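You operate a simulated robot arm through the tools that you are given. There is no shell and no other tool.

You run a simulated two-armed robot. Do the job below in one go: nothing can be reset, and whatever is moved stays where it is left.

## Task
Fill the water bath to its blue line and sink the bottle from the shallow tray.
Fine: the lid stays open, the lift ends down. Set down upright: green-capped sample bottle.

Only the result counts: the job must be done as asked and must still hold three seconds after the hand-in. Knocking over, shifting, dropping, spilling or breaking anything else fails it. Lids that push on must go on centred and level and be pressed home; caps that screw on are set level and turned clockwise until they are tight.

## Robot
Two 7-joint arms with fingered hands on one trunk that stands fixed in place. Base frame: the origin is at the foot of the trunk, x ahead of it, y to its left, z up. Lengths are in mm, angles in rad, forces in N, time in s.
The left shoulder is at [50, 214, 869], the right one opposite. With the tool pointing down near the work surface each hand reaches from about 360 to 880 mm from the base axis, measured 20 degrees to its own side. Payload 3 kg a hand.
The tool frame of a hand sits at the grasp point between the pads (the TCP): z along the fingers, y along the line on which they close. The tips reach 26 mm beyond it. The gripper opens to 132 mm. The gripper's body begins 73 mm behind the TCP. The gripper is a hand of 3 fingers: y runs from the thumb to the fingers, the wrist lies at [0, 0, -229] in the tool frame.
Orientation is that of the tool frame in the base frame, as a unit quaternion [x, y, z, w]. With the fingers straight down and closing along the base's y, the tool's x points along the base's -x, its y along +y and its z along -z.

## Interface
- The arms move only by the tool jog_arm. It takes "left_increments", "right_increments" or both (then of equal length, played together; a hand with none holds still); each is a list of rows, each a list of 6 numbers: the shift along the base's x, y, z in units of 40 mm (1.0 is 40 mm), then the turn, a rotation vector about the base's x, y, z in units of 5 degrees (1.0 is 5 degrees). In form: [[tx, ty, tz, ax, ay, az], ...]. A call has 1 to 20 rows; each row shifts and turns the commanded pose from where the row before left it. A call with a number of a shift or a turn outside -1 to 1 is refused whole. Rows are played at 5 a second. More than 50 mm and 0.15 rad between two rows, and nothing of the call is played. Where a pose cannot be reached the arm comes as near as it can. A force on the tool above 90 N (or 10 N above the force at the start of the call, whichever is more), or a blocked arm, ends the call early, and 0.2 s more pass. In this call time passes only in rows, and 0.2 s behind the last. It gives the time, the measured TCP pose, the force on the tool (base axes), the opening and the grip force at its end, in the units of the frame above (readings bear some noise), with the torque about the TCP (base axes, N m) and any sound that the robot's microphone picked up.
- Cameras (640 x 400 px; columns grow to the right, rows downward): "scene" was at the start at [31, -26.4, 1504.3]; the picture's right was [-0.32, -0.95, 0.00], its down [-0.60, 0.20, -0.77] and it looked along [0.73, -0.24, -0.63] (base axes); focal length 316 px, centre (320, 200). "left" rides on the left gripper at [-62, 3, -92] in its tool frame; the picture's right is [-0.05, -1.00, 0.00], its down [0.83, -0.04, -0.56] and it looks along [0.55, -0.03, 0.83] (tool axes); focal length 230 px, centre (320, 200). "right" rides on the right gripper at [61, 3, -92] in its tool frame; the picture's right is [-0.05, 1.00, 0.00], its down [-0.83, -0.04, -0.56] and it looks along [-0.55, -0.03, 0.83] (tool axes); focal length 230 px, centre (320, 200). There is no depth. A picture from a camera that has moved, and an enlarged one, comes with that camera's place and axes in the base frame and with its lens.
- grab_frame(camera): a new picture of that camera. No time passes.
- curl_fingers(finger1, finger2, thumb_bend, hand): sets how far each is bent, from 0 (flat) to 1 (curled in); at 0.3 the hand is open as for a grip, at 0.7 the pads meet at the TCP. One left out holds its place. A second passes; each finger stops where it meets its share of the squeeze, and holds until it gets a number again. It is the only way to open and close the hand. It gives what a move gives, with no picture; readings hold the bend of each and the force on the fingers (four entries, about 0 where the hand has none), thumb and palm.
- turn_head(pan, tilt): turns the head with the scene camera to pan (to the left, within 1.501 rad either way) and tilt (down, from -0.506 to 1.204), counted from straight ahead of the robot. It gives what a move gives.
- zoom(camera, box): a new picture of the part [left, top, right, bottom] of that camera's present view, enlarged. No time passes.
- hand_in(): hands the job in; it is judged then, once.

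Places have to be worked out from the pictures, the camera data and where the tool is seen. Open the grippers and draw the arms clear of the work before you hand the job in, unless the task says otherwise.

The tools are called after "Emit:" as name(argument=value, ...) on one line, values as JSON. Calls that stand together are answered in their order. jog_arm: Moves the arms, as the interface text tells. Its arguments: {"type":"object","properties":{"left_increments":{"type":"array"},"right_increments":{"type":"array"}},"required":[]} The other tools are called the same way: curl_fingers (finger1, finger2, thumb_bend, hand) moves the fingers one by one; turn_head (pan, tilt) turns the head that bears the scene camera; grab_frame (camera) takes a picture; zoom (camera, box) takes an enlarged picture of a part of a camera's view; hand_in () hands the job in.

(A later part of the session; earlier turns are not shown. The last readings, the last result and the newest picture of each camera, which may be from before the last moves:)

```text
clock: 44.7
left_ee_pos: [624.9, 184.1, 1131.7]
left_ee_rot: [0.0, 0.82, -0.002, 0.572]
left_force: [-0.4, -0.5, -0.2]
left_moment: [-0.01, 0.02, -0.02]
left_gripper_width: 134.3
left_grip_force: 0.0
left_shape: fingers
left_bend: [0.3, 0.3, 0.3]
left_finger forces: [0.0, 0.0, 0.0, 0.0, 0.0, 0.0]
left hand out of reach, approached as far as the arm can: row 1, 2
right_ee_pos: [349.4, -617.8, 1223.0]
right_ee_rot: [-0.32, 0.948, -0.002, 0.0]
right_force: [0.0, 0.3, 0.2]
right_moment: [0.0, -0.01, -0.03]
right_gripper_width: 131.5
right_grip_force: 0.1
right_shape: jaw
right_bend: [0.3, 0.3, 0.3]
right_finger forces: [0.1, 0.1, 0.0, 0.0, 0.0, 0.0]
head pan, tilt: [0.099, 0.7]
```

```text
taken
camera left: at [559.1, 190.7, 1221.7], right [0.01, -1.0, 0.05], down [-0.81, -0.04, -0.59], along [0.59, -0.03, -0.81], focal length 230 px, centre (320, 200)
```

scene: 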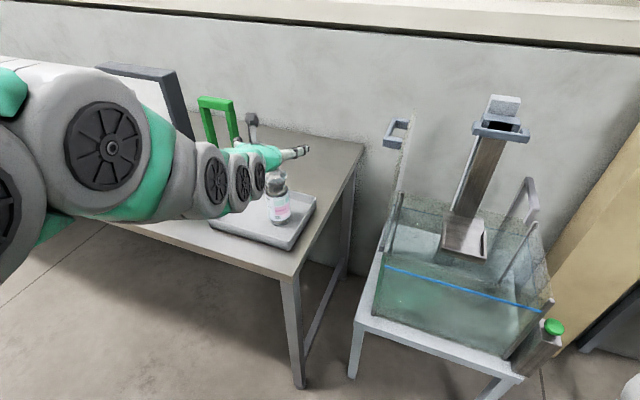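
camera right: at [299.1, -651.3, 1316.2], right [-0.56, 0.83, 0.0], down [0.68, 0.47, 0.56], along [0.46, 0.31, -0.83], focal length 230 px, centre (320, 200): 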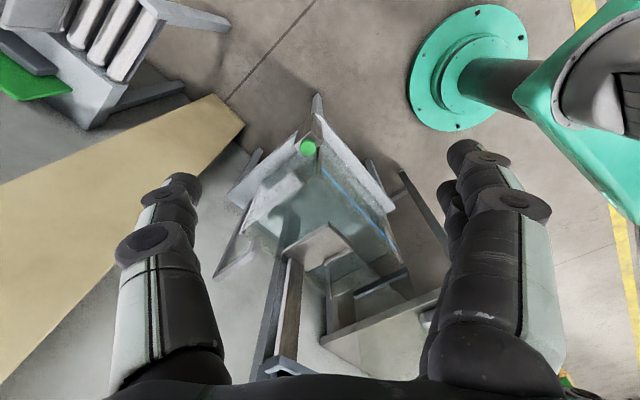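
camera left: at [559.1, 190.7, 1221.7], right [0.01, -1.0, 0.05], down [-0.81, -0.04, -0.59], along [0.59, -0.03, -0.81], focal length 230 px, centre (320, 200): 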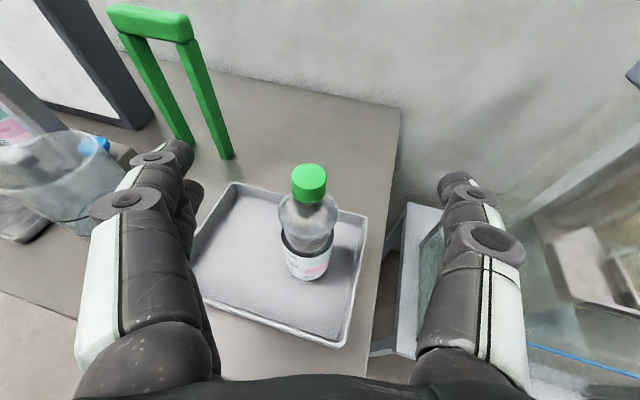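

With a straight-ahead hand the wrist gets too near the shoulder, so I'll approach the bottle from the front-left instead: yaw -35°, pitched 25° down, starting above at (610,262,1090).

Emit:
jog_arm(left_increments=[[-0.05, 0.25, 0, 0, 1, 0], [-0.05, 0.25, -0.1, 0, 0, -1], [-0.05, 0.25, -0.1, 0, 0, -1], [-0.05, 0.25, -0.15, 0, 0, -1], [-0.05, 0.25, -0.15, 0, 0, -1], [-0.05, 0.25, -0.15, 0, 0, -1], [-0.05, 0.25, -0.2, 0, 0, -1], [-0.05, 0.25, -0.2, 0, 0, -1]])

Emit:
grab_frame(camera="left")

Emit:
grab_frame(camera="scene")

```text
clock: 46.5
left_ee_pos: [610.7, 266.2, 1090.7]
left_ee_rot: [0.254, 0.804, -0.164, 0.512]
left_force: [0.7, -0.3, 0.8]
left_moment: [0.01, -0.02, 0.02]
left_gripper_width: 134.3
left_grip_force: 0.1
left_shape: fingers
left_bend: [0.3, 0.3, 0.3]
left_finger forces: [0.0, 0.0, 0.0, 0.0, 0.0, 0.0]
right_ee_pos: [350.5, -618.2, 1223.0]
right_ee_rot: [-0.321, 0.947, -0.002, 0.0]
right_force: [-0.1, 0.5, -0.1]
right_moment: [0.0, -0.01, -0.01]
right_gripper_width: 131.8
right_grip_force: 0.1
right_shape: jaw
right_bend: [0.3, 0.3, 0.3]
right_finger forces: [0.1, 0.1, 0.0, 0.0, 0.1, 0.0]
head pan, tilt: [0.099, 0.7]
```

```text
taken
camera left: at [563.5, 304.0, 1185.6], right [-0.56, -0.83, 0.05], down [-0.72, 0.45, -0.52], along [0.41, -0.33, -0.85], focal length 230 px, centre (320, 200)
```

left: 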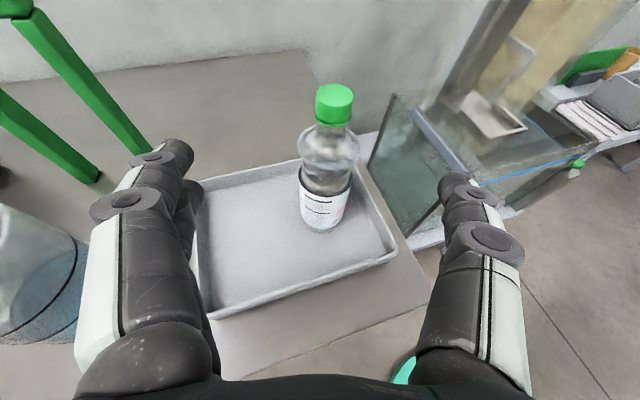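

```text
taken
```

scene: 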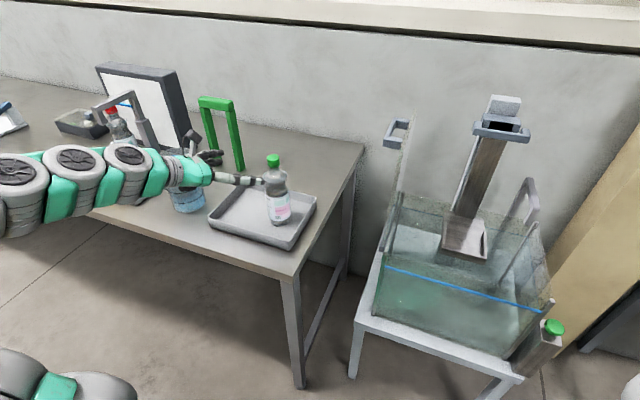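

The pose is reached exactly and the bottle lies centred between thumb and fingers; refined bottle axis (698,191). I descend two thirds of the way along the diagonal and re-check.

Emit:
jog_arm(left_increments=[[0.364, -0.313, -0.649, 0, 0, 0], [0.364, -0.313, -0.649, 0, 0, 0], [0.364, -0.313, -0.649, 0, 0, 0]])

Emit:
grab_frame(camera="left")

Emit:
zoom(camera="scene", box=[150, 110, 350, 260])

```text
clock: 47.3
left_ee_pos: [654.6, 228.6, 1011.5]
left_ee_rot: [0.254, 0.804, -0.165, 0.513]
left_force: [-0.3, -0.4, 0.5]
left_moment: [0.0, -0.01, 0.02]
left_gripper_width: 134.1
left_grip_force: 0.1
left_shape: fingers
left_bend: [0.3, 0.3, 0.3]
left_finger forces: [0.0, 0.0, 0.0, 0.1, 0.1, 0.1]
right_ee_pos: [349.7, -618.3, 1223.6]
right_ee_rot: [-0.32, 0.947, -0.002, 0.0]
right_force: [0.0, -0.5, 0.9]
right_moment: [0.04, 0.0, 0.03]
right_gripper_width: 132.0
right_grip_force: 0.0
right_shape: jaw
right_bend: [0.3, 0.3, 0.3]
right_finger forces: [0.1, 0.0, 0.0, 0.0, 0.0, 0.0]
head pan, tilt: [0.099, 0.7]
```

```text
taken
camera left: at [607.2, 265.7, 1107.1], right [-0.56, -0.83, 0.05], down [-0.72, 0.45, -0.52], along [0.41, -0.33, -0.85], focal length 230 px, centre (320, 200)
```

left: 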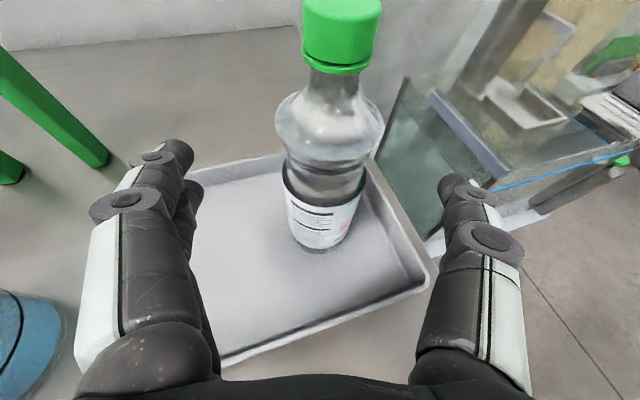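

```text
2.67 times, centred on (250, 185) of scene
camera zoom: at [34.5, 9.1, 1503.1], right [0.1, -0.99, 0.0], down [-0.64, -0.06, -0.76], along [0.76, 0.08, -0.64], focal length 844 px, centre (507, 240)
```

zoom: 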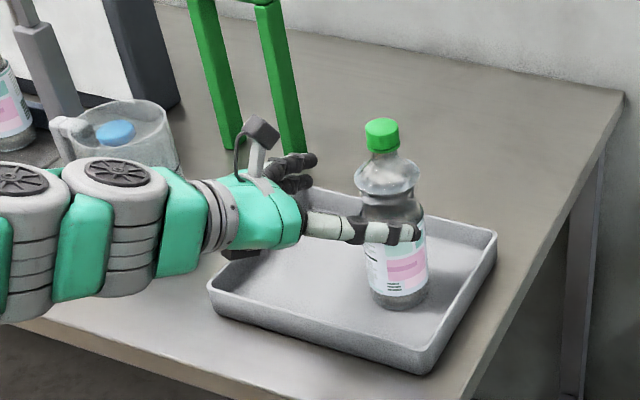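

Well centred. I finish the approach with the last three rows.

Emit:
jog_arm(left_increments=[[0.364, -0.313, -0.649, 0, 0, 0], [0.364, -0.313, -0.649, 0, 0, 0], [0.364, -0.313, -0.6, 0, 0, 0]])

Emit:
grab_frame(camera="left")

Emit:
zoom(camera="scene", box=[150, 110, 350, 260])

```text
clock: 48.1
left_ee_pos: [697.2, 190.5, 935.9]
left_ee_rot: [0.254, 0.804, -0.165, 0.512]
left_force: [-0.2, 0.3, 0.4]
left_moment: [-0.03, 0.02, -0.01]
left_gripper_width: 134.5
left_grip_force: 0.1
left_shape: fingers
left_bend: [0.3, 0.3, 0.3]
left_finger forces: [0.1, 0.0, 0.0, 0.1, 0.0, 0.0]
right_ee_pos: [351.4, -618.3, 1223.5]
right_ee_rot: [-0.321, 0.947, -0.002, 0.001]
right_force: [0.4, -0.3, 0.8]
right_moment: [0.02, 0.02, 0.03]
right_gripper_width: 131.9
right_grip_force: 0.1
right_shape: jaw
right_bend: [0.3, 0.3, 0.3]
right_finger forces: [0.1, 0.0, 0.0, 0.0, 0.0, 0.1]
head pan, tilt: [0.099, 0.7]
```

```text
taken
camera left: at [651.0, 228.2, 1031.9], right [-0.56, -0.83, 0.05], down [-0.72, 0.46, -0.52], along [0.41, -0.33, -0.85], focal length 230 px, centre (320, 200)
```

left: 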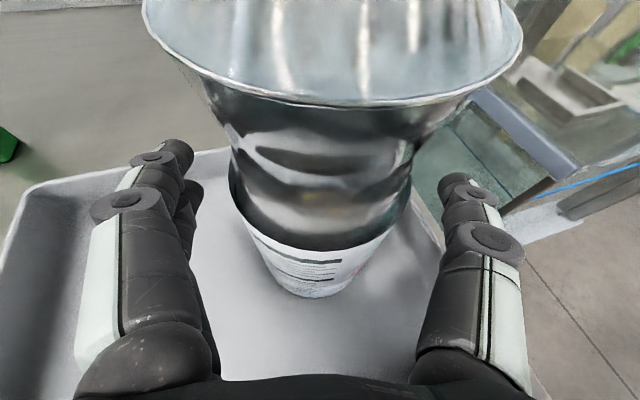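

```text
2.67 times, centred on (250, 185) of scene
camera zoom: at [34.5, 9.1, 1503.1], right [0.1, -0.99, 0.0], down [-0.64, -0.06, -0.76], along [0.76, 0.08, -0.64], focal length 844 px, centre (507, 240)
```

zoom: 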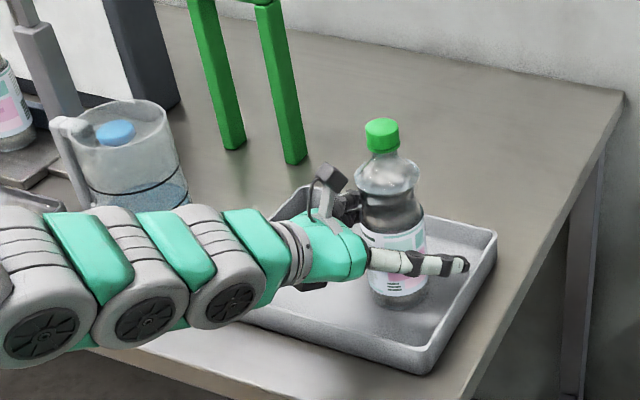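

The bottle is well inside the grasp at label height. I close the fingers on it.

Emit:
curl_fingers(hand="left", finger1=0.75, finger2=0.75, thumb_bend=0.75)

Emit:
grab_frame(camera="left")

Emit:
zoom(camera="scene", box=[150, 110, 350, 260])

```text
clock: 49.1
left_ee_pos: [696.8, 190.9, 936.9]
left_ee_rot: [0.253, 0.804, -0.164, 0.512]
left_force: [-0.6, -0.1, -0.1]
left_moment: [0.02, 0.04, 0.04]
left_gripper_width: 42.1
left_grip_force: 24.9
left_shape: fingers
left_bend: [0.64, 0.55, 0.65]
left_finger forces: [13.6, 10.5, 0.0, 0.0, 24.9, 0.1]
right_ee_pos: [349.7, -618.4, 1223.4]
right_ee_rot: [-0.321, 0.947, -0.002, 0.0]
right_force: [-0.3, 0.9, 0.3]
right_moment: [0.03, 0.03, 0.04]
right_gripper_width: 132.3
right_grip_force: 0.1
right_shape: jaw
right_bend: [0.3, 0.3, 0.3]
right_finger forces: [0.0, 0.1, 0.1, 0.1, 0.0, 0.1]
head pan, tilt: [0.099, 0.7]
```

```text
taken
camera left: at [651.1, 228.6, 1032.3], right [-0.56, -0.83, 0.05], down [-0.72, 0.46, -0.52], along [0.41, -0.33, -0.85], focal length 230 px, centre (320, 200)
```

left: 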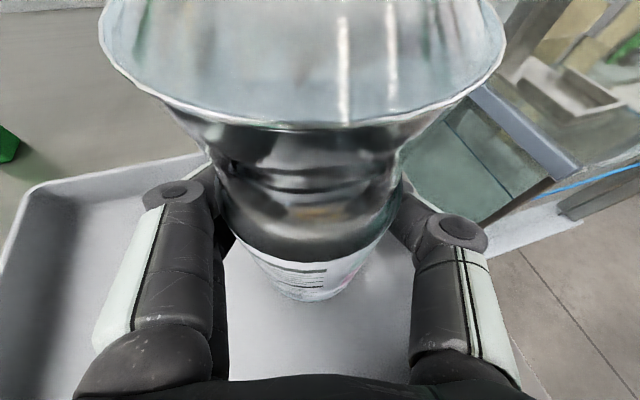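

```text
2.67 times, centred on (250, 185) of scene
camera zoom: at [34.5, 9.1, 1503.1], right [0.1, -1.0, 0.0], down [-0.64, -0.06, -0.76], along [0.76, 0.08, -0.64], focal length 844 px, centre (507, 240)
```

zoom: 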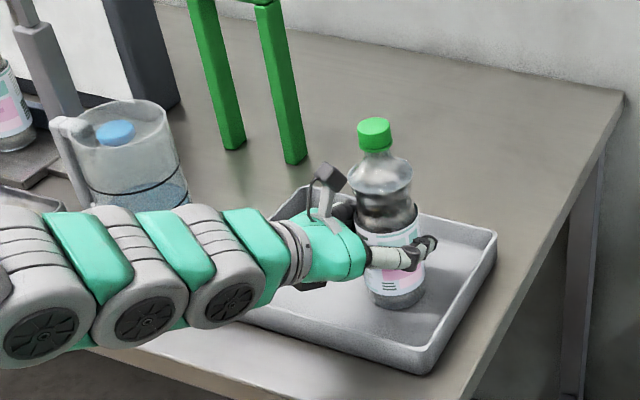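

Grip force is 25 N with the bottle leaning only ~2°. I lift 24 mm slowly and check it holds.

Emit:
jog_arm(left_increments=[[0, 0, 0.2, 0, 0, 0], [0, 0, 0.4, 0, 0, 0]])

Emit:
zoom(camera="scene", box=[150, 110, 350, 260])

Emit:
grab_frame(camera="left")

```text
clock: 49.7
left_ee_pos: [698.0, 191.9, 961.8]
left_ee_rot: [0.254, 0.803, -0.164, 0.513]
left_force: [0.2, -0.4, -4.7]
left_moment: [-0.05, 0.01, -0.03]
left_gripper_width: 42.2
left_grip_force: 24.8
left_shape: fingers
left_bend: [0.65, 0.55, 0.65]
left_finger forces: [13.4, 11.0, 0.1, 0.0, 24.5, 0.0]
right_ee_pos: [350.3, -618.8, 1223.3]
right_ee_rot: [-0.32, 0.947, -0.002, 0.001]
right_force: [0.2, -0.5, 0.6]
right_moment: [0.0, 0.01, 0.01]
right_gripper_width: 132.3
right_grip_force: 0.1
right_shape: jaw
right_bend: [0.3, 0.3, 0.3]
right_finger forces: [0.0, 0.0, 0.0, 0.0, 0.1, 0.0]
head pan, tilt: [0.099, 0.7]
```

```text
2.67 times, centred on (250, 185) of scene
camera zoom: at [34.5, 9.0, 1503.0], right [0.1, -1.0, 0.0], down [-0.64, -0.06, -0.76], along [0.76, 0.08, -0.64], focal length 844 px, centre (507, 240)
```

zoom: 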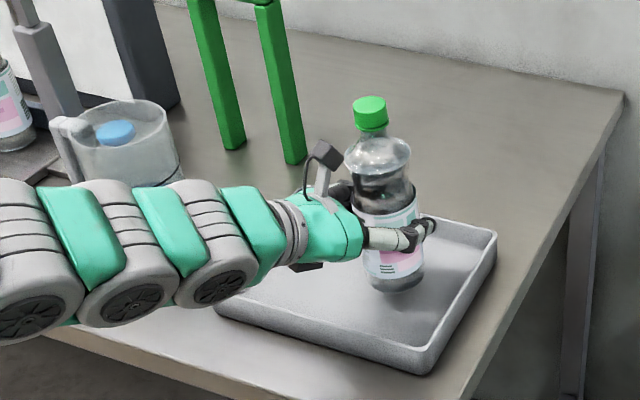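

```text
taken
camera left: at [651.1, 228.6, 1056.4], right [-0.56, -0.83, 0.05], down [-0.72, 0.46, -0.52], along [0.41, -0.33, -0.85], focal length 230 px, centre (320, 200)
```

left: 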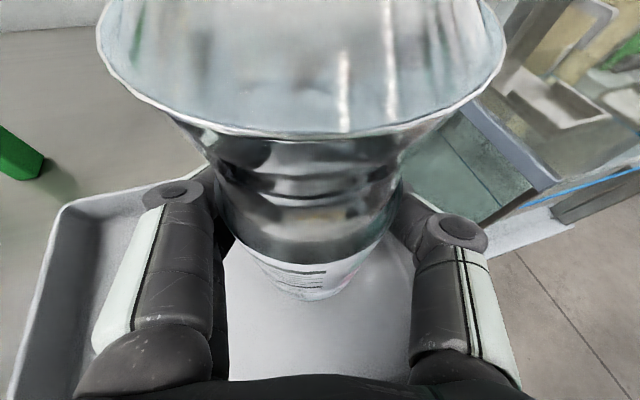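

Lifted cleanly (load ≈0.48 kg). I raise it to z≈1130 and rotate slightly (≈2.8° about x) to level the bottle.

Emit:
jog_arm(left_increments=[[0, 0, 0.6, 0.08, 0, 0], [0, 0, 0.6, 0.08, 0, 0], [0, 0, 0.6, 0.08, 0, 0], [0, 0, 0.6, 0.08, 0, 0], [0, 0, 0.6, 0.08, 0, 0], [0, 0, 0.6, 0.08, 0, 0], [0, 0, 0.6, 0.08, 0, 0]])

Emit:
grab_frame(camera="scene")

Emit:
zoom(camera="scene", box=[180, 60, 360, 260])

```text
clock: 51.3
left_ee_pos: [698.4, 190.1, 1129.6]
left_ee_rot: [0.267, 0.808, -0.146, 0.505]
left_force: [0.0, 0.0, -4.6]
left_moment: [-0.03, -0.04, 0.02]
left_gripper_width: 42.1
left_grip_force: 24.0
left_shape: fingers
left_bend: [0.65, 0.55, 0.65]
left_finger forces: [13.3, 10.9, 0.0, 0.0, 24.2, 0.0]
right_ee_pos: [348.5, -617.8, 1223.7]
right_ee_rot: [-0.321, 0.947, -0.001, 0.0]
right_force: [0.2, -0.5, -0.8]
right_moment: [0.0, 0.0, -0.01]
right_gripper_width: 131.9
right_grip_force: 0.0
right_shape: jaw
right_bend: [0.3, 0.3, 0.3]
right_finger forces: [0.1, 0.1, 0.1, 0.0, 0.0, 0.0]
head pan, tilt: [0.099, 0.7]
```

```text
taken
```

scene: 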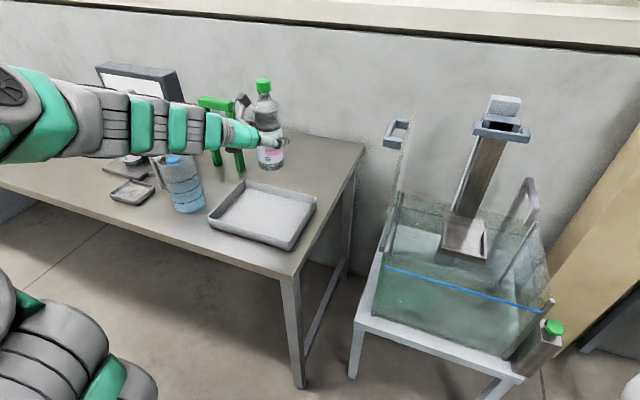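

```text
2.00 times, centred on (270, 160) of scene
camera zoom: at [34.5, 9.0, 1503.0], right [0.1, -1.0, 0.0], down [-0.64, -0.06, -0.76], along [0.76, 0.08, -0.64], focal length 633 px, centre (420, 280)
```

zoom: 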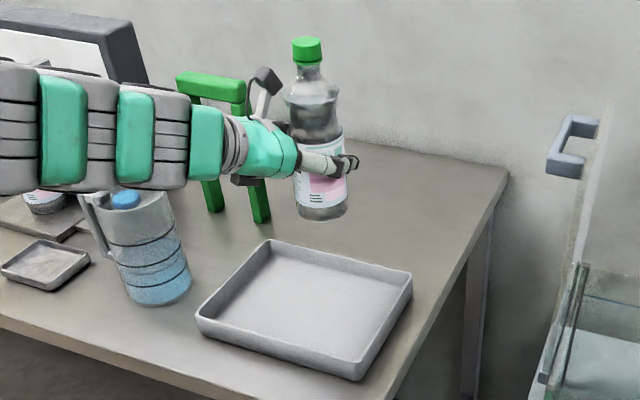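

The bottle is within about 1° of vertical. I draw it back toward the robot (clear of the open lid's front edge), then start across.

Emit:
jog_arm(left_increments=[[-0.44, 0.125, 0, 0, 0, 0], [-0.44, 0.125, 0, 0, 0, 0], [-0.44, 0.125, 0, 0, 0, 0], [-0.179, -0.6225, 0, 0, 0, 0], [-0.179, -0.6225, 0, 0, 0, 0], [-0.179, -0.6225, 0, 0, 0, 0], [-0.179, -0.6225, 0, 0, 0, 0], [-0.179, -0.6225, 0, 0, 0, 0]])

Emit:
grab_frame(camera="scene")

```text
clock: 53.1
left_ee_pos: [607.5, 80.0, 1129.1]
left_ee_rot: [0.265, 0.808, -0.143, 0.506]
left_force: [-1.3, -1.2, -5.0]
left_moment: [-0.06, 0.0, -0.02]
left_gripper_width: 41.1
left_grip_force: 23.1
left_shape: fingers
left_bend: [0.66, 0.55, 0.65]
left_finger forces: [13.0, 10.4, 0.0, 0.0, 23.4, 0.1]
right_ee_pos: [349.7, -618.0, 1223.1]
right_ee_rot: [-0.32, 0.947, -0.002, 0.0]
right_force: [0.3, -0.3, 0.1]
right_moment: [0.01, -0.02, 0.04]
right_gripper_width: 132.0
right_grip_force: 0.0
right_shape: jaw
right_bend: [0.3, 0.3, 0.3]
right_finger forces: [0.1, 0.0, 0.0, 0.0, 0.1, 0.0]
head pan, tilt: [0.099, 0.7]
```

```text
taken
```

scene: 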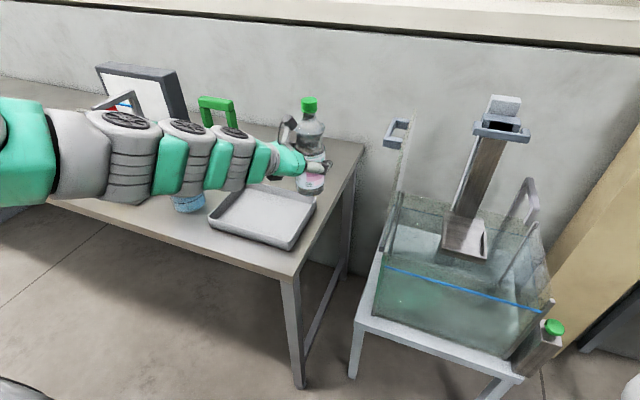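

Tracking well. I continue across in front of the bath.

Emit:
jog_arm(left_increments=[[-0.179, -0.6225, 0, 0, 0, 0], [-0.179, -0.6225, 0, 0, 0, 0], [-0.179, -0.6225, 0, 0, 0, 0], [-0.179, -0.6225, 0, 0, 0, 0], [-0.179, -0.6225, 0, 0, 0, 0], [-0.179, -0.6225, 0, 0, 0, 0], [-0.179, -0.6225, 0, 0, 0, 0], [-0.179, -0.6225, 0, 0, 0, 0]])

Emit:
grab_frame(camera="scene")

```text
clock: 54.9
left_ee_pos: [550.8, -118.9, 1130.1]
left_ee_rot: [0.267, 0.807, -0.145, 0.506]
left_force: [0.2, 0.5, -5.2]
left_moment: [-0.03, 0.01, -0.01]
left_gripper_width: 40.2
left_grip_force: 23.0
left_shape: fingers
left_bend: [0.66, 0.56, 0.66]
left_finger forces: [13.1, 10.2, 0.0, 0.0, 23.3, 0.0]
right_ee_pos: [349.4, -617.9, 1223.0]
right_ee_rot: [-0.321, 0.947, -0.002, 0.0]
right_force: [0.3, -0.3, -0.4]
right_moment: [0.01, 0.03, 0.03]
right_gripper_width: 131.7
right_grip_force: 0.2
right_shape: jaw
right_bend: [0.3, 0.3, 0.3]
right_finger forces: [0.1, 0.1, 0.0, 0.0, 0.0, 0.1]
head pan, tilt: [0.099, 0.7]
```

```text
taken
```

scene: 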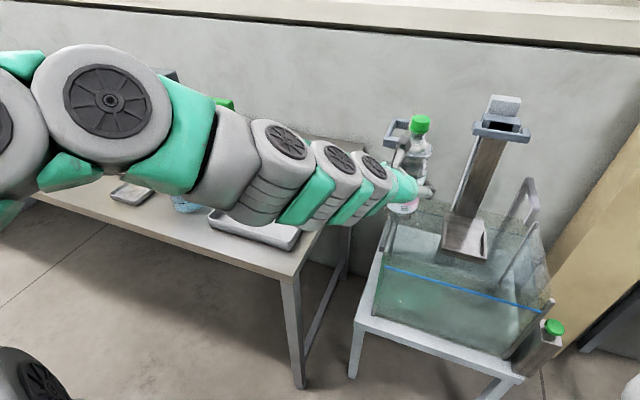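

Grip reading creeps slightly; I check the left camera before going on.

Emit:
grab_frame(camera="left")

Emit:
zoom(camera="scene", box=[340, 90, 470, 230])

```text
taken
camera left: at [503.6, -85.6, 1226.0], right [-0.56, -0.83, 0.01], down [-0.72, 0.48, -0.5], along [0.41, -0.28, -0.87], focal length 230 px, centre (320, 200)
```

left: 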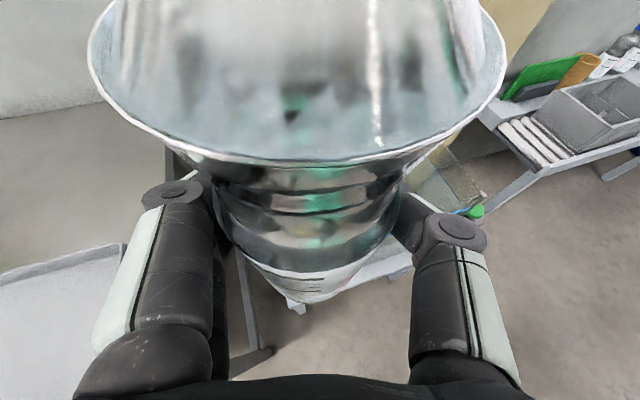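

```text
2.86 times, centred on (405, 160) of scene
camera zoom: at [34.5, 9.0, 1503.1], right [0.1, -0.99, 0.0], down [-0.64, -0.06, -0.76], along [0.76, 0.08, -0.64], focal length 904 px, centre (77, 314)
```

zoom: 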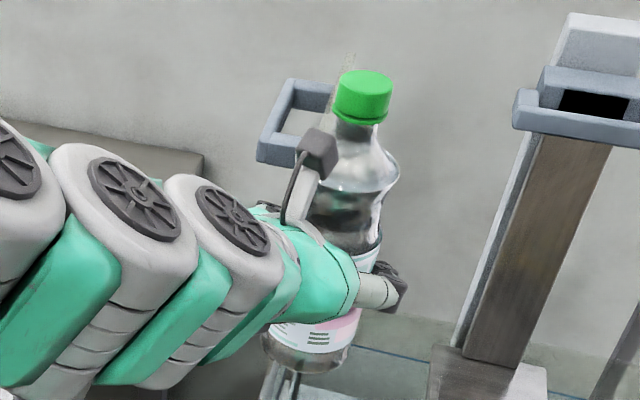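

The bottle leans a few degrees toward the palm but is held steady; it will settle when set down. I finish the crossing while lowering to z≈960, still in front of the bath's front wall.

Emit:
jog_arm(left_increments=[[-0.179, -0.6225, -0.55, 0, 0, 0], [-0.179, -0.6225, -0.6, 0, 0, 0], [-0.179, -0.6225, -0.6, 0, 0, 0], [-0.179, -0.6225, -0.6, 0, 0, 0], [-0.179, -0.6225, -0.6, 0, 0, 0], [-0.179, -0.6225, -0.6, 0, 0, 0], [-0.179, -0.6225, -0.6, 0, 0, 0]])

Emit:
grab_frame(camera="left")

Emit:
grab_frame(camera="right")

Emit:
turn_head(pan=-0.35, tilt=0.8)

Emit:
grab_frame(camera="scene")

```text
clock: 56.5
left_ee_pos: [500.8, -293.0, 961.8]
left_ee_rot: [0.266, 0.808, -0.144, 0.506]
left_force: [-0.6, -0.2, -5.7]
left_moment: [-0.03, -0.02, -0.03]
left_gripper_width: 38.5
left_grip_force: 22.7
left_shape: fingers
left_bend: [0.67, 0.56, 0.66]
left_finger forces: [13.4, 10.0, 0.0, 0.0, 23.2, 0.0]
right_ee_pos: [350.5, -619.2, 1223.3]
right_ee_rot: [-0.321, 0.947, -0.002, 0.0]
right_force: [0.2, 0.3, -0.1]
right_moment: [-0.01, -0.03, -0.03]
right_gripper_width: 132.0
right_grip_force: 0.0
right_shape: jaw
right_bend: [0.3, 0.3, 0.3]
right_finger forces: [0.0, 0.0, 0.0, 0.1, 0.0, 0.0]
head pan, tilt: [0.099, 0.7]
```

```text
taken
camera left: at [454.4, -260.3, 1059.1], right [-0.56, -0.83, 0.01], down [-0.72, 0.48, -0.5], along [0.41, -0.28, -0.87], focal length 230 px, centre (320, 200)
```

left: 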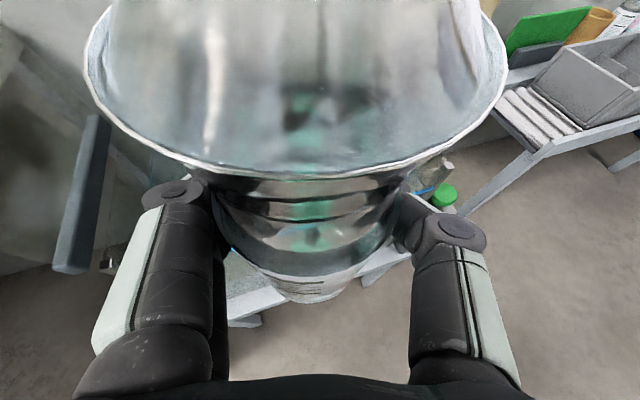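

```text
taken
camera right: at [299.6, -651.5, 1315.9], right [-0.56, 0.83, 0.0], down [0.69, 0.47, 0.56], along [0.46, 0.31, -0.83], focal length 230 px, centre (320, 200)
```

right: 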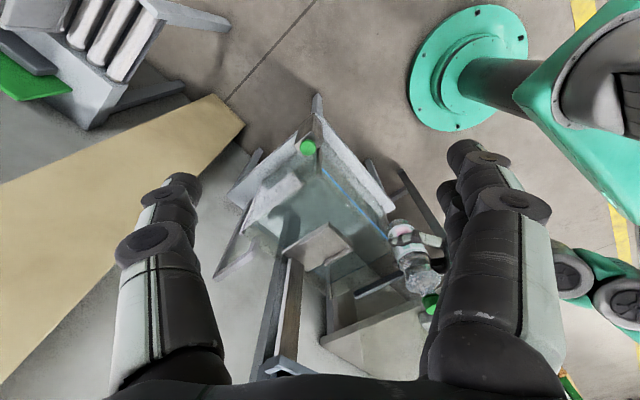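

```text
clock: 57.4
left_ee_pos: [501.0, -293.3, 962.8]
left_ee_rot: [0.266, 0.808, -0.144, 0.506]
left_force: [0.2, 0.9, -4.8]
left_moment: [-0.04, -0.02, 0.02]
left_gripper_width: 38.8
left_grip_force: 23.3
left_shape: fingers
left_bend: [0.67, 0.56, 0.66]
left_finger forces: [13.3, 9.8, 0.0, 0.1, 23.2, 0.0]
right_ee_pos: [350.4, -619.0, 1224.1]
right_ee_rot: [-0.32, 0.947, -0.001, 0.0]
right_force: [0.5, 0.7, -0.7]
right_moment: [-0.01, -0.02, -0.02]
right_gripper_width: 132.0
right_grip_force: 0.0
right_shape: jaw
right_bend: [0.3, 0.3, 0.3]
right_finger forces: [0.0, 0.0, 0.0, 0.1, 0.1, 0.0]
head pan, tilt: [-0.351, 0.799]
```

```text
taken
```

scene: 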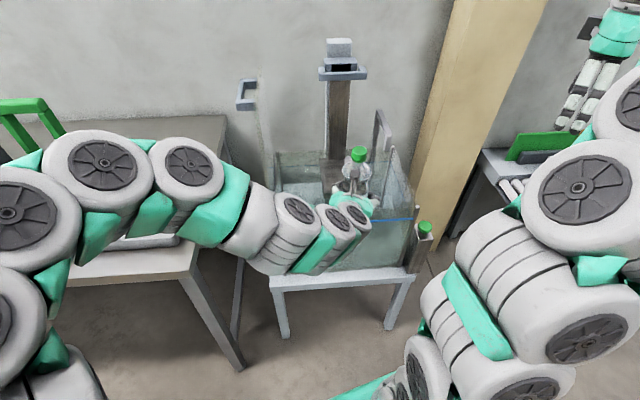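

I check the bottle's attitude from the right camera and scene with zooms before going over the wall.

Emit:
zoom(camera="right", box=[350, 200, 470, 330])

Emit:
zoom(camera="scene", box=[290, 120, 430, 270])

```text
3.08 times, centred on (410, 265) of right
camera zoom: at [299.5, -651.5, 1316.0], right [-0.56, 0.83, 0.0], down [0.69, 0.47, 0.56], along [0.46, 0.31, -0.83], focal length 708 px, centre (43, 0)
```

zoom: 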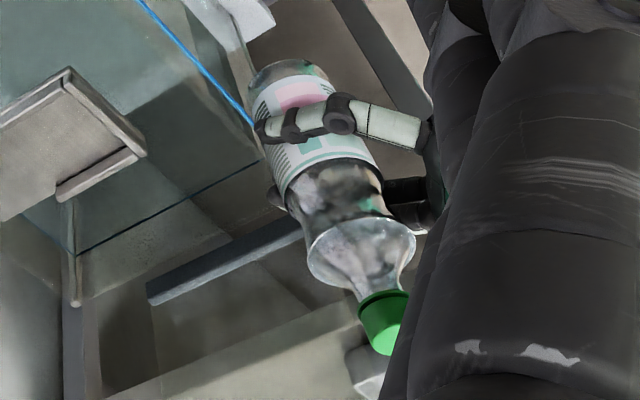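

```text
2.67 times, centred on (360, 195) of scene
camera zoom: at [25.7, -27.1, 1494.8], right [-0.34, -0.94, 0.0], down [-0.67, 0.25, -0.7], along [0.66, -0.24, -0.72], focal length 844 px, centre (213, 213)
```

zoom: 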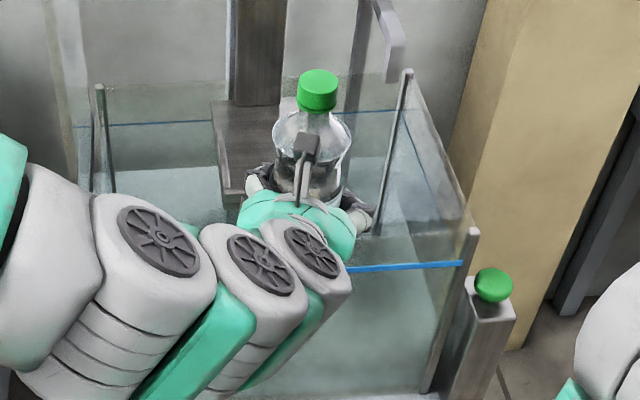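

Triangulation shows the bottle is upright within ~3° and has simply been drawn ~12 mm toward the palm, so its axis is at TCP+(-7,+12); bottom ≈868. I now move forward over the front wall toward the platform, half way first.

Emit:
jog_arm(left_increments=[[0.565, -0.1775, 0, 0, 0, 0], [0.565, -0.1775, 0, 0, 0, 0], [0.565, -0.1775, 0, 0, 0, 0], [0.565, -0.1775, 0, 0, 0, 0], [0.565, -0.1775, 0, 0, 0, 0], [0.565, -0.1775, 0, 0, 0, 0]])

Emit:
zoom(camera="right", box=[240, 180, 430, 330])

Emit:
grab_frame(camera="scene")

```text
clock: 58.8
left_ee_pos: [637.9, -335.8, 960.7]
left_ee_rot: [0.267, 0.808, -0.145, 0.505]
left_force: [0.4, -0.4, -6.0]
left_moment: [-0.06, -0.03, -0.01]
left_gripper_width: 38.0
left_grip_force: 23.4
left_shape: fingers
left_bend: [0.67, 0.56, 0.66]
left_finger forces: [13.5, 9.9, 0.0, 0.1, 23.5, 0.0]
right_ee_pos: [350.4, -618.2, 1222.9]
right_ee_rot: [-0.321, 0.947, -0.002, 0.0]
right_force: [-0.2, 0.0, 0.6]
right_moment: [0.0, -0.03, 0.02]
right_gripper_width: 131.6
right_grip_force: 0.0
right_shape: jaw
right_bend: [0.3, 0.3, 0.3]
right_finger forces: [0.1, 0.1, 0.0, 0.0, 0.0, 0.0]
head pan, tilt: [-0.351, 0.799]
```

```text
2.67 times, centred on (335, 255) of right
camera zoom: at [299.5, -651.5, 1315.9], right [-0.56, 0.83, 0.0], down [0.69, 0.47, 0.56], along [0.46, 0.31, -0.83], focal length 614 px, centre (280, 53)
```

zoom: 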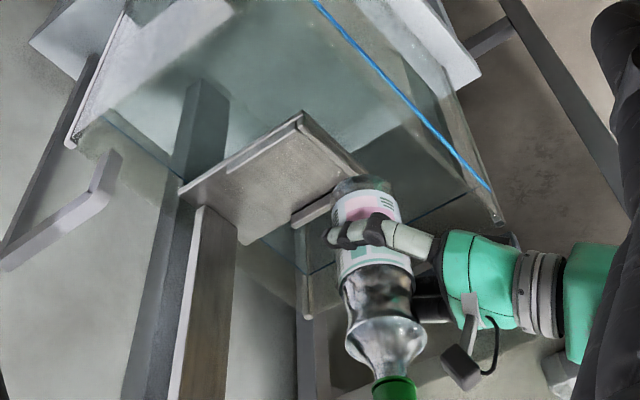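

```text
taken
```

scene: 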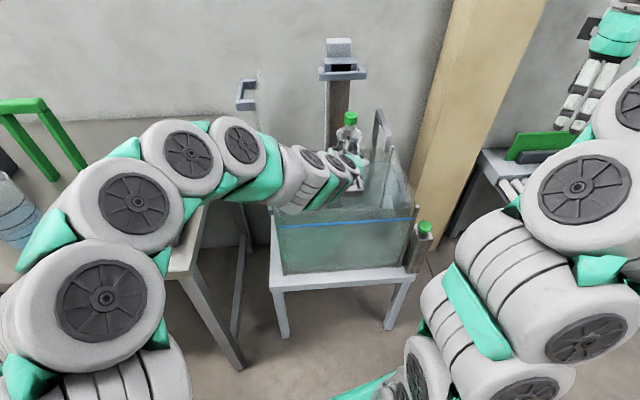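

I check clearance between the left forearm and the open lid from the right camera and a closer scene zoom before advancing more.

Emit:
grab_frame(camera="right")

Emit:
zoom(camera="scene", box=[180, 60, 380, 220])

Emit:
grab_frame(camera="left")

```text
taken
camera right: at [299.5, -651.5, 1315.9], right [-0.56, 0.83, 0.0], down [0.69, 0.47, 0.56], along [0.46, 0.31, -0.83], focal length 230 px, centre (320, 200)
```

right: 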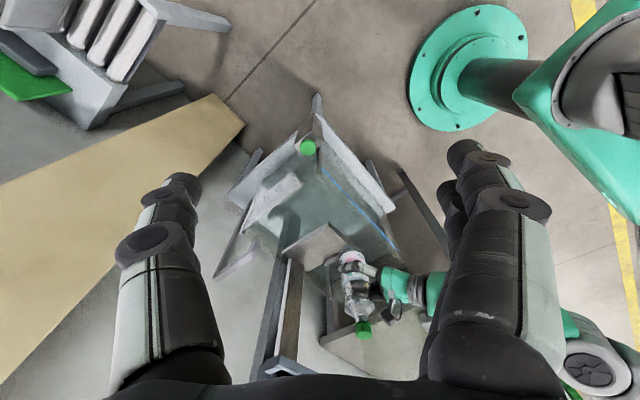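

```text
2.50 times, centred on (280, 140) of scene
camera zoom: at [25.7, -27.2, 1494.8], right [-0.34, -0.94, 0.0], down [-0.67, 0.25, -0.7], along [0.65, -0.24, -0.72], focal length 791 px, centre (420, 350)
```

zoom: 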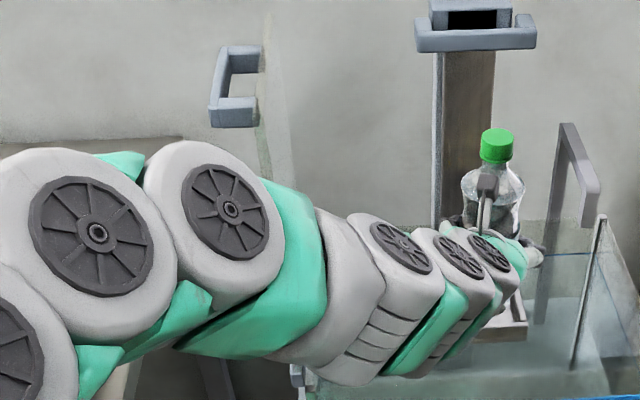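

```text
taken
camera left: at [590.3, -302.4, 1058.7], right [-0.56, -0.83, 0.01], down [-0.72, 0.48, -0.5], along [0.41, -0.28, -0.87], focal length 230 px, centre (320, 200)
```

left: 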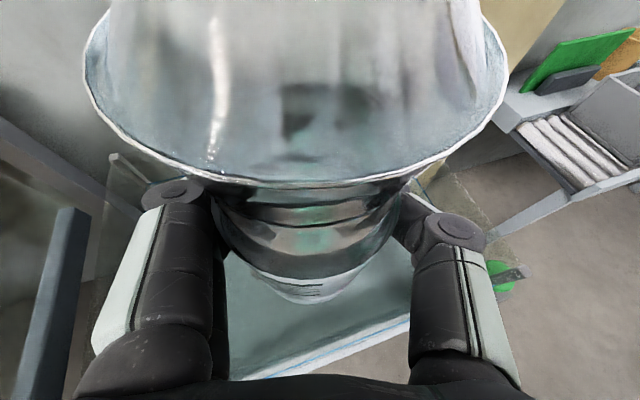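

The right fingers hide the forearm/lid gap, so I shift the right hand a bit to get a clear line of sight.

Emit:
jog_arm(right_increments=[[-0.4, 0.75, 0, 0, 0, 0], [-0.4, 0.75, 0, 0, 0, 0], [-0.4, 0.75, 0, 0, 0, 0]])

Emit:
grab_frame(camera="right")

```text
clock: 59.6
left_ee_pos: [637.3, -334.7, 962.2]
left_ee_rot: [0.266, 0.808, -0.144, 0.506]
left_force: [0.4, 0.3, -4.8]
left_moment: [-0.04, -0.04, -0.02]
left_gripper_width: 38.3
left_grip_force: 23.4
left_shape: fingers
left_bend: [0.68, 0.56, 0.66]
left_finger forces: [13.4, 9.8, 0.0, 0.0, 23.4, 0.1]
right_ee_pos: [301.6, -528.2, 1222.9]
right_ee_rot: [-0.321, 0.947, -0.001, 0.0]
right_force: [-0.4, 0.5, 0.1]
right_moment: [0.01, -0.03, 0.03]
right_gripper_width: 132.0
right_grip_force: 0.1
right_shape: jaw
right_bend: [0.3, 0.3, 0.3]
right_finger forces: [0.1, 0.0, 0.1, 0.1, 0.0, 0.0]
head pan, tilt: [-0.351, 0.799]
```

```text
taken
camera right: at [251.7, -560.8, 1315.6], right [-0.57, 0.82, 0.0], down [0.69, 0.47, 0.56], along [0.46, 0.31, -0.83], focal length 230 px, centre (320, 200)
```

right: 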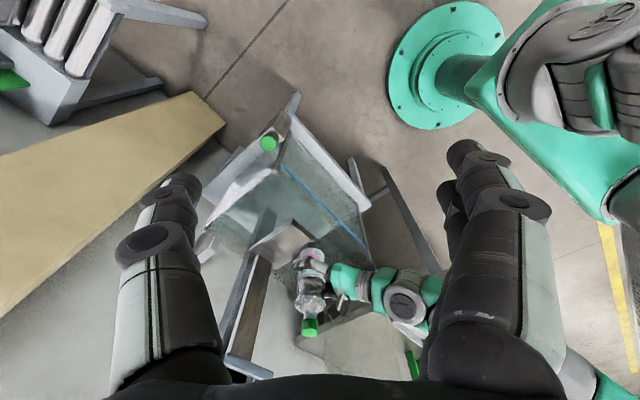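

Emit:
zoom(camera="right", box=[260, 220, 460, 390])

```text
2.35 times, centred on (360, 305) of right
camera zoom: at [251.7, -560.8, 1315.6], right [-0.57, 0.82, 0.0], down [0.69, 0.47, 0.56], along [0.46, 0.31, -0.83], focal length 541 px, centre (226, -47)
```

zoom: 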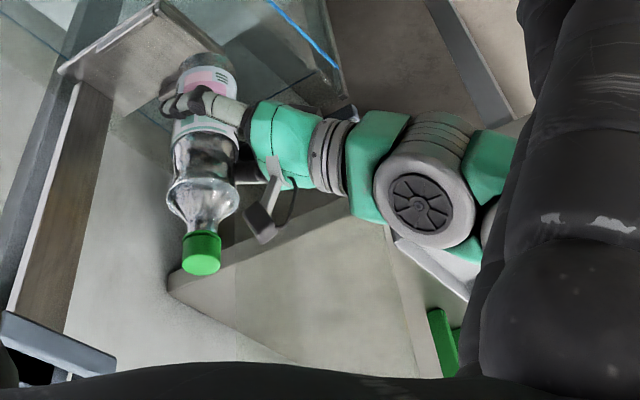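

From this angle the forearm sits well on the robot side of the lid (n≈-180), so there is ample clearance. I advance the remaining 95 mm to above the platform.

Emit:
jog_arm(left_increments=[[0.565, -0.1775, 0, 0, 0, 0], [0.565, -0.1775, 0, 0, 0, 0], [0.565, -0.1775, 0, 0, 0, 0], [0.53, -0.17, 0, 0, 0, 0]])

Emit:
grab_frame(camera="right")

Emit:
zoom(camera="right", box=[200, 180, 400, 340])

Emit:
zoom(camera="scene", box=[270, 60, 430, 220])

```text
clock: 60.6
left_ee_pos: [725.8, -364.1, 962.5]
left_ee_rot: [0.266, 0.808, -0.144, 0.506]
left_force: [-0.3, -0.5, -5.1]
left_moment: [-0.05, -0.04, 0.06]
left_gripper_width: 37.9
left_grip_force: 23.3
left_shape: fingers
left_bend: [0.68, 0.57, 0.66]
left_finger forces: [13.4, 9.7, 0.1, 0.0, 23.7, 0.0]
right_ee_pos: [302.2, -527.0, 1223.5]
right_ee_rot: [-0.321, 0.947, 0.0, -0.001]
right_force: [0.4, -1.4, -0.7]
right_moment: [-0.01, -0.02, 0.03]
right_gripper_width: 131.9
right_grip_force: 0.0
right_shape: jaw
right_bend: [0.3, 0.3, 0.3]
right_finger forces: [0.0, 0.0, 0.1, 0.1, 0.0, 0.0]
head pan, tilt: [-0.351, 0.799]
```

```text
taken
camera right: at [251.6, -561.2, 1315.6], right [-0.57, 0.82, 0.0], down [0.69, 0.47, 0.56], along [0.46, 0.31, -0.83], focal length 230 px, centre (320, 200)
```

right: 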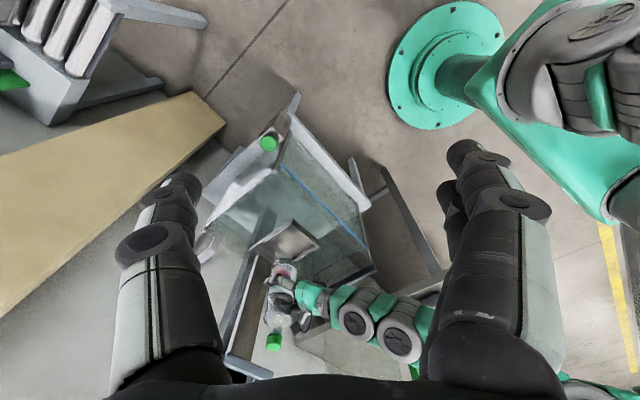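

```text
2.50 times, centred on (300, 260) of right
camera zoom: at [251.6, -561.2, 1315.6], right [-0.57, 0.82, 0.0], down [0.69, 0.47, 0.56], along [0.46, 0.31, -0.83], focal length 575 px, centre (370, 50)
```

zoom: 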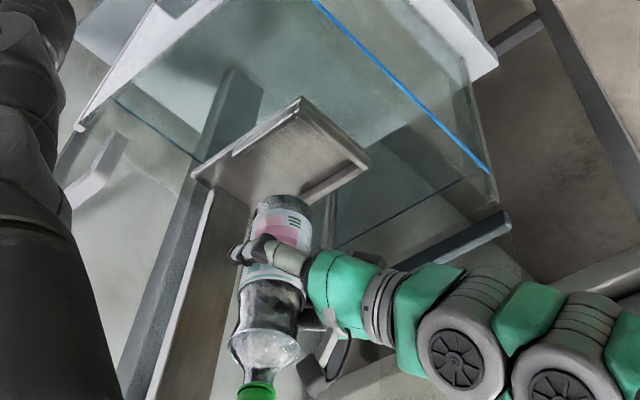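

```text
2.50 times, centred on (350, 140) of scene
camera zoom: at [25.7, -27.2, 1494.8], right [-0.34, -0.94, 0.0], down [-0.67, 0.25, -0.7], along [0.65, -0.24, -0.72], focal length 791 px, centre (245, 350)
```

zoom: 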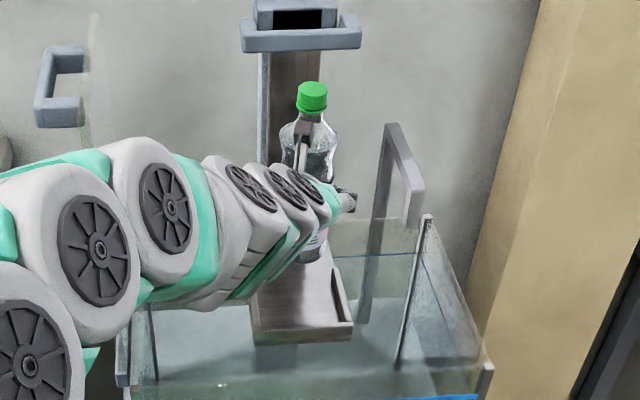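

Triangulated bottle: base ≈(727,-355,865), cap ≈(720,-356,1092) — centred between the platform's lips, tilt <2°. I lower 54 mm first.

Emit:
jog_arm(left_increments=[[0, 0, -0.34, 0, 0, 0], [0, 0, -0.34, 0, 0, 0], [0, 0, -0.34, 0, 0, 0], [0, 0, -0.34, 0, 0, 0]])

Emit:
zoom(camera="right", box=[200, 180, 400, 340])

Emit:
zoom(camera="scene", box=[290, 100, 410, 220])

```text
clock: 61.6
left_ee_pos: [724.8, -364.9, 908.7]
left_ee_rot: [0.266, 0.808, -0.144, 0.506]
left_force: [0.0, 0.8, -4.3]
left_moment: [-0.08, -0.04, 0.0]
left_gripper_width: 37.3
left_grip_force: 23.5
left_shape: fingers
left_bend: [0.68, 0.57, 0.66]
left_finger forces: [13.5, 9.8, 0.1, 0.0, 23.5, 0.1]
right_ee_pos: [302.1, -528.5, 1222.9]
right_ee_rot: [-0.321, 0.947, 0.0, 0.0]
right_force: [0.3, 0.0, 0.6]
right_moment: [-0.01, 0.02, -0.03]
right_gripper_width: 131.8
right_grip_force: 0.0
right_shape: jaw
right_bend: [0.3, 0.3, 0.3]
right_finger forces: [0.1, 0.0, 0.0, 0.0, 0.0, 0.0]
head pan, tilt: [-0.351, 0.799]
```

```text
2.50 times, centred on (300, 260) of right
camera zoom: at [251.7, -561.1, 1315.6], right [-0.57, 0.82, 0.0], down [0.69, 0.47, 0.56], along [0.46, 0.31, -0.83], focal length 575 px, centre (370, 50)
```

zoom: 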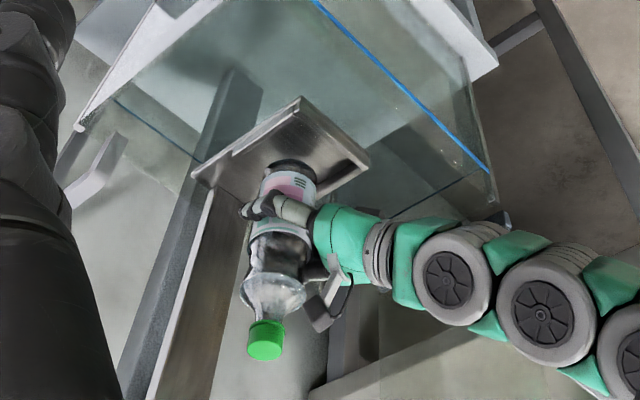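

```text
3.33 times, centred on (350, 160) of scene
camera zoom: at [25.7, -27.2, 1494.8], right [-0.34, -0.94, 0.0], down [-0.67, 0.25, -0.7], along [0.65, -0.24, -0.72], focal length 1054 px, centre (220, 333)
```

zoom: 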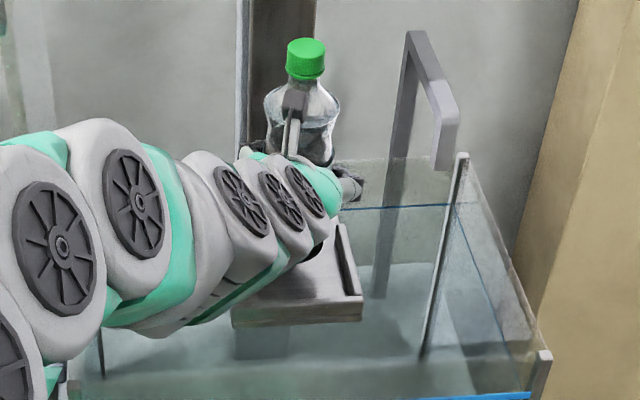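

Base should be about 15 mm above the platform. I lower in 3 mm steps, watching the force for contact.

Emit:
jog_arm(left_increments=[[0, 0, -0.08, 0, 0, 0], [0, 0, -0.08, 0, 0, 0], [0, 0, -0.08, 0, 0, 0]])

Emit:
zoom(camera="right", box=[240, 220, 340, 320])

```text
clock: 62.4
left_ee_pos: [726.1, -363.7, 898.7]
left_ee_rot: [0.268, 0.807, -0.145, 0.506]
left_force: [0.0, 0.1, -5.4]
left_moment: [-0.09, -0.02, -0.02]
left_gripper_width: 37.7
left_grip_force: 23.4
left_shape: fingers
left_bend: [0.68, 0.57, 0.66]
left_finger forces: [13.3, 9.7, 0.0, 0.1, 23.5, 0.1]
right_ee_pos: [302.1, -527.5, 1222.4]
right_ee_rot: [-0.321, 0.947, 0.0, 0.0]
right_force: [0.1, 0.3, 0.1]
right_moment: [0.06, -0.01, -0.01]
right_gripper_width: 131.8
right_grip_force: 0.1
right_shape: jaw
right_bend: [0.3, 0.3, 0.3]
right_finger forces: [0.0, 0.0, 0.0, 0.1, 0.0, 0.1]
head pan, tilt: [-0.351, 0.799]
```

```text
4.00 times, centred on (290, 270) of right
camera zoom: at [251.7, -561.1, 1315.6], right [-0.57, 0.82, 0.0], down [0.69, 0.47, 0.56], along [0.46, 0.31, -0.83], focal length 920 px, centre (440, -80)
```

zoom: 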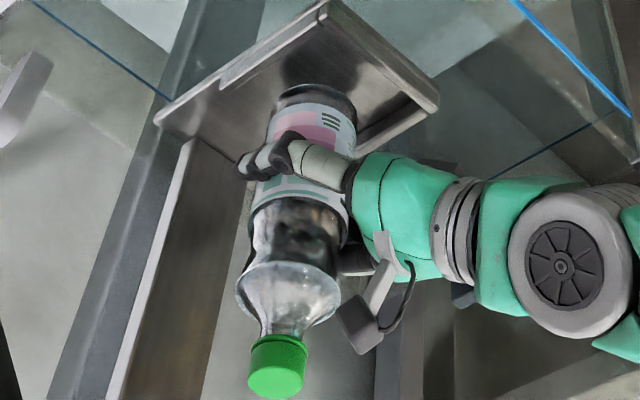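

Still hanging free (-5 N). I continue down in 3 mm steps.

Emit:
jog_arm(left_increments=[[0, 0, -0.08, 0, 0, 0], [0, 0, -0.08, 0, 0, 0]])

```text
clock: 63.0
left_ee_pos: [725.9, -362.7, 891.9]
left_ee_rot: [0.266, 0.808, -0.143, 0.506]
left_force: [-0.4, 0.2, -5.1]
left_moment: [-0.06, -0.05, 0.02]
left_gripper_width: 37.4
left_grip_force: 23.1
left_shape: fingers
left_bend: [0.68, 0.57, 0.66]
left_finger forces: [13.4, 9.7, 0.0, 0.0, 23.5, 0.0]
right_ee_pos: [303.3, -527.6, 1223.1]
right_ee_rot: [-0.321, 0.947, -0.001, 0.0]
right_force: [-0.5, -0.8, 0.0]
right_moment: [0.0, 0.0, 0.03]
right_gripper_width: 131.7
right_grip_force: 0.1
right_shape: jaw
right_bend: [0.3, 0.3, 0.3]
right_finger forces: [0.0, 0.0, 0.1, 0.0, 0.0, 0.0]
head pan, tilt: [-0.351, 0.799]
```

Emit:
jog_arm(left_increments=[[0, 0, -0.07, 0, 0, 0], [0, 0, -0.07, 0, 0, 0]])

Emit:
zoom(camera="right", box=[240, 220, 340, 320])

```text
clock: 63.6
left_ee_pos: [725.6, -363.7, 885.6]
left_ee_rot: [0.266, 0.807, -0.144, 0.507]
left_force: [0.5, 1.2, -5.4]
left_moment: [-0.02, -0.06, -0.04]
left_gripper_width: 37.6
left_grip_force: 23.1
left_shape: fingers
left_bend: [0.68, 0.57, 0.66]
left_finger forces: [13.4, 9.8, 0.0, 0.0, 23.6, 0.0]
right_ee_pos: [302.5, -527.5, 1223.3]
right_ee_rot: [-0.322, 0.947, 0.001, 0.0]
right_force: [-0.1, 0.5, 0.4]
right_moment: [0.02, 0.02, -0.02]
right_gripper_width: 132.1
right_grip_force: 0.1
right_shape: jaw
right_bend: [0.3, 0.3, 0.3]
right_finger forces: [0.0, 0.1, 0.0, 0.1, 0.0, 0.1]
head pan, tilt: [-0.351, 0.799]
```

```text
4.00 times, centred on (290, 270) of right
camera zoom: at [251.7, -561.1, 1315.6], right [-0.57, 0.82, 0.0], down [0.69, 0.47, 0.56], along [0.46, 0.31, -0.83], focal length 920 px, centre (440, -80)
```

zoom: 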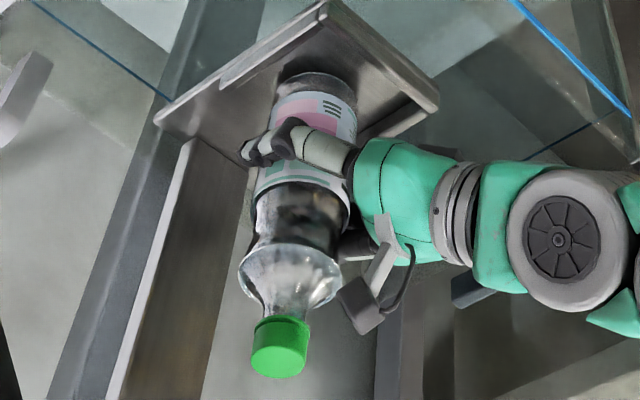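

Not in contact yet; a few more small steps.

Emit:
jog_arm(left_increments=[[0, 0, -0.07, 0, 0, 0], [0, 0, -0.07, 0, 0, 0]])

```text
clock: 64.2
left_ee_pos: [726.5, -362.9, 881.4]
left_ee_rot: [0.267, 0.807, -0.144, 0.506]
left_force: [0.2, -0.5, -4.5]
left_moment: [-0.03, -0.02, -0.04]
left_gripper_width: 37.6
left_grip_force: 23.4
left_shape: fingers
left_bend: [0.68, 0.57, 0.66]
left_finger forces: [13.4, 9.8, 0.0, 0.0, 23.5, 0.0]
right_ee_pos: [303.1, -527.3, 1223.1]
right_ee_rot: [-0.321, 0.947, 0.0, -0.001]
right_force: [0.6, -1.1, -0.3]
right_moment: [0.02, -0.01, -0.02]
right_gripper_width: 131.7
right_grip_force: 0.1
right_shape: jaw
right_bend: [0.3, 0.3, 0.3]
right_finger forces: [0.1, 0.1, 0.0, 0.0, 0.1, 0.0]
head pan, tilt: [-0.351, 0.799]
```

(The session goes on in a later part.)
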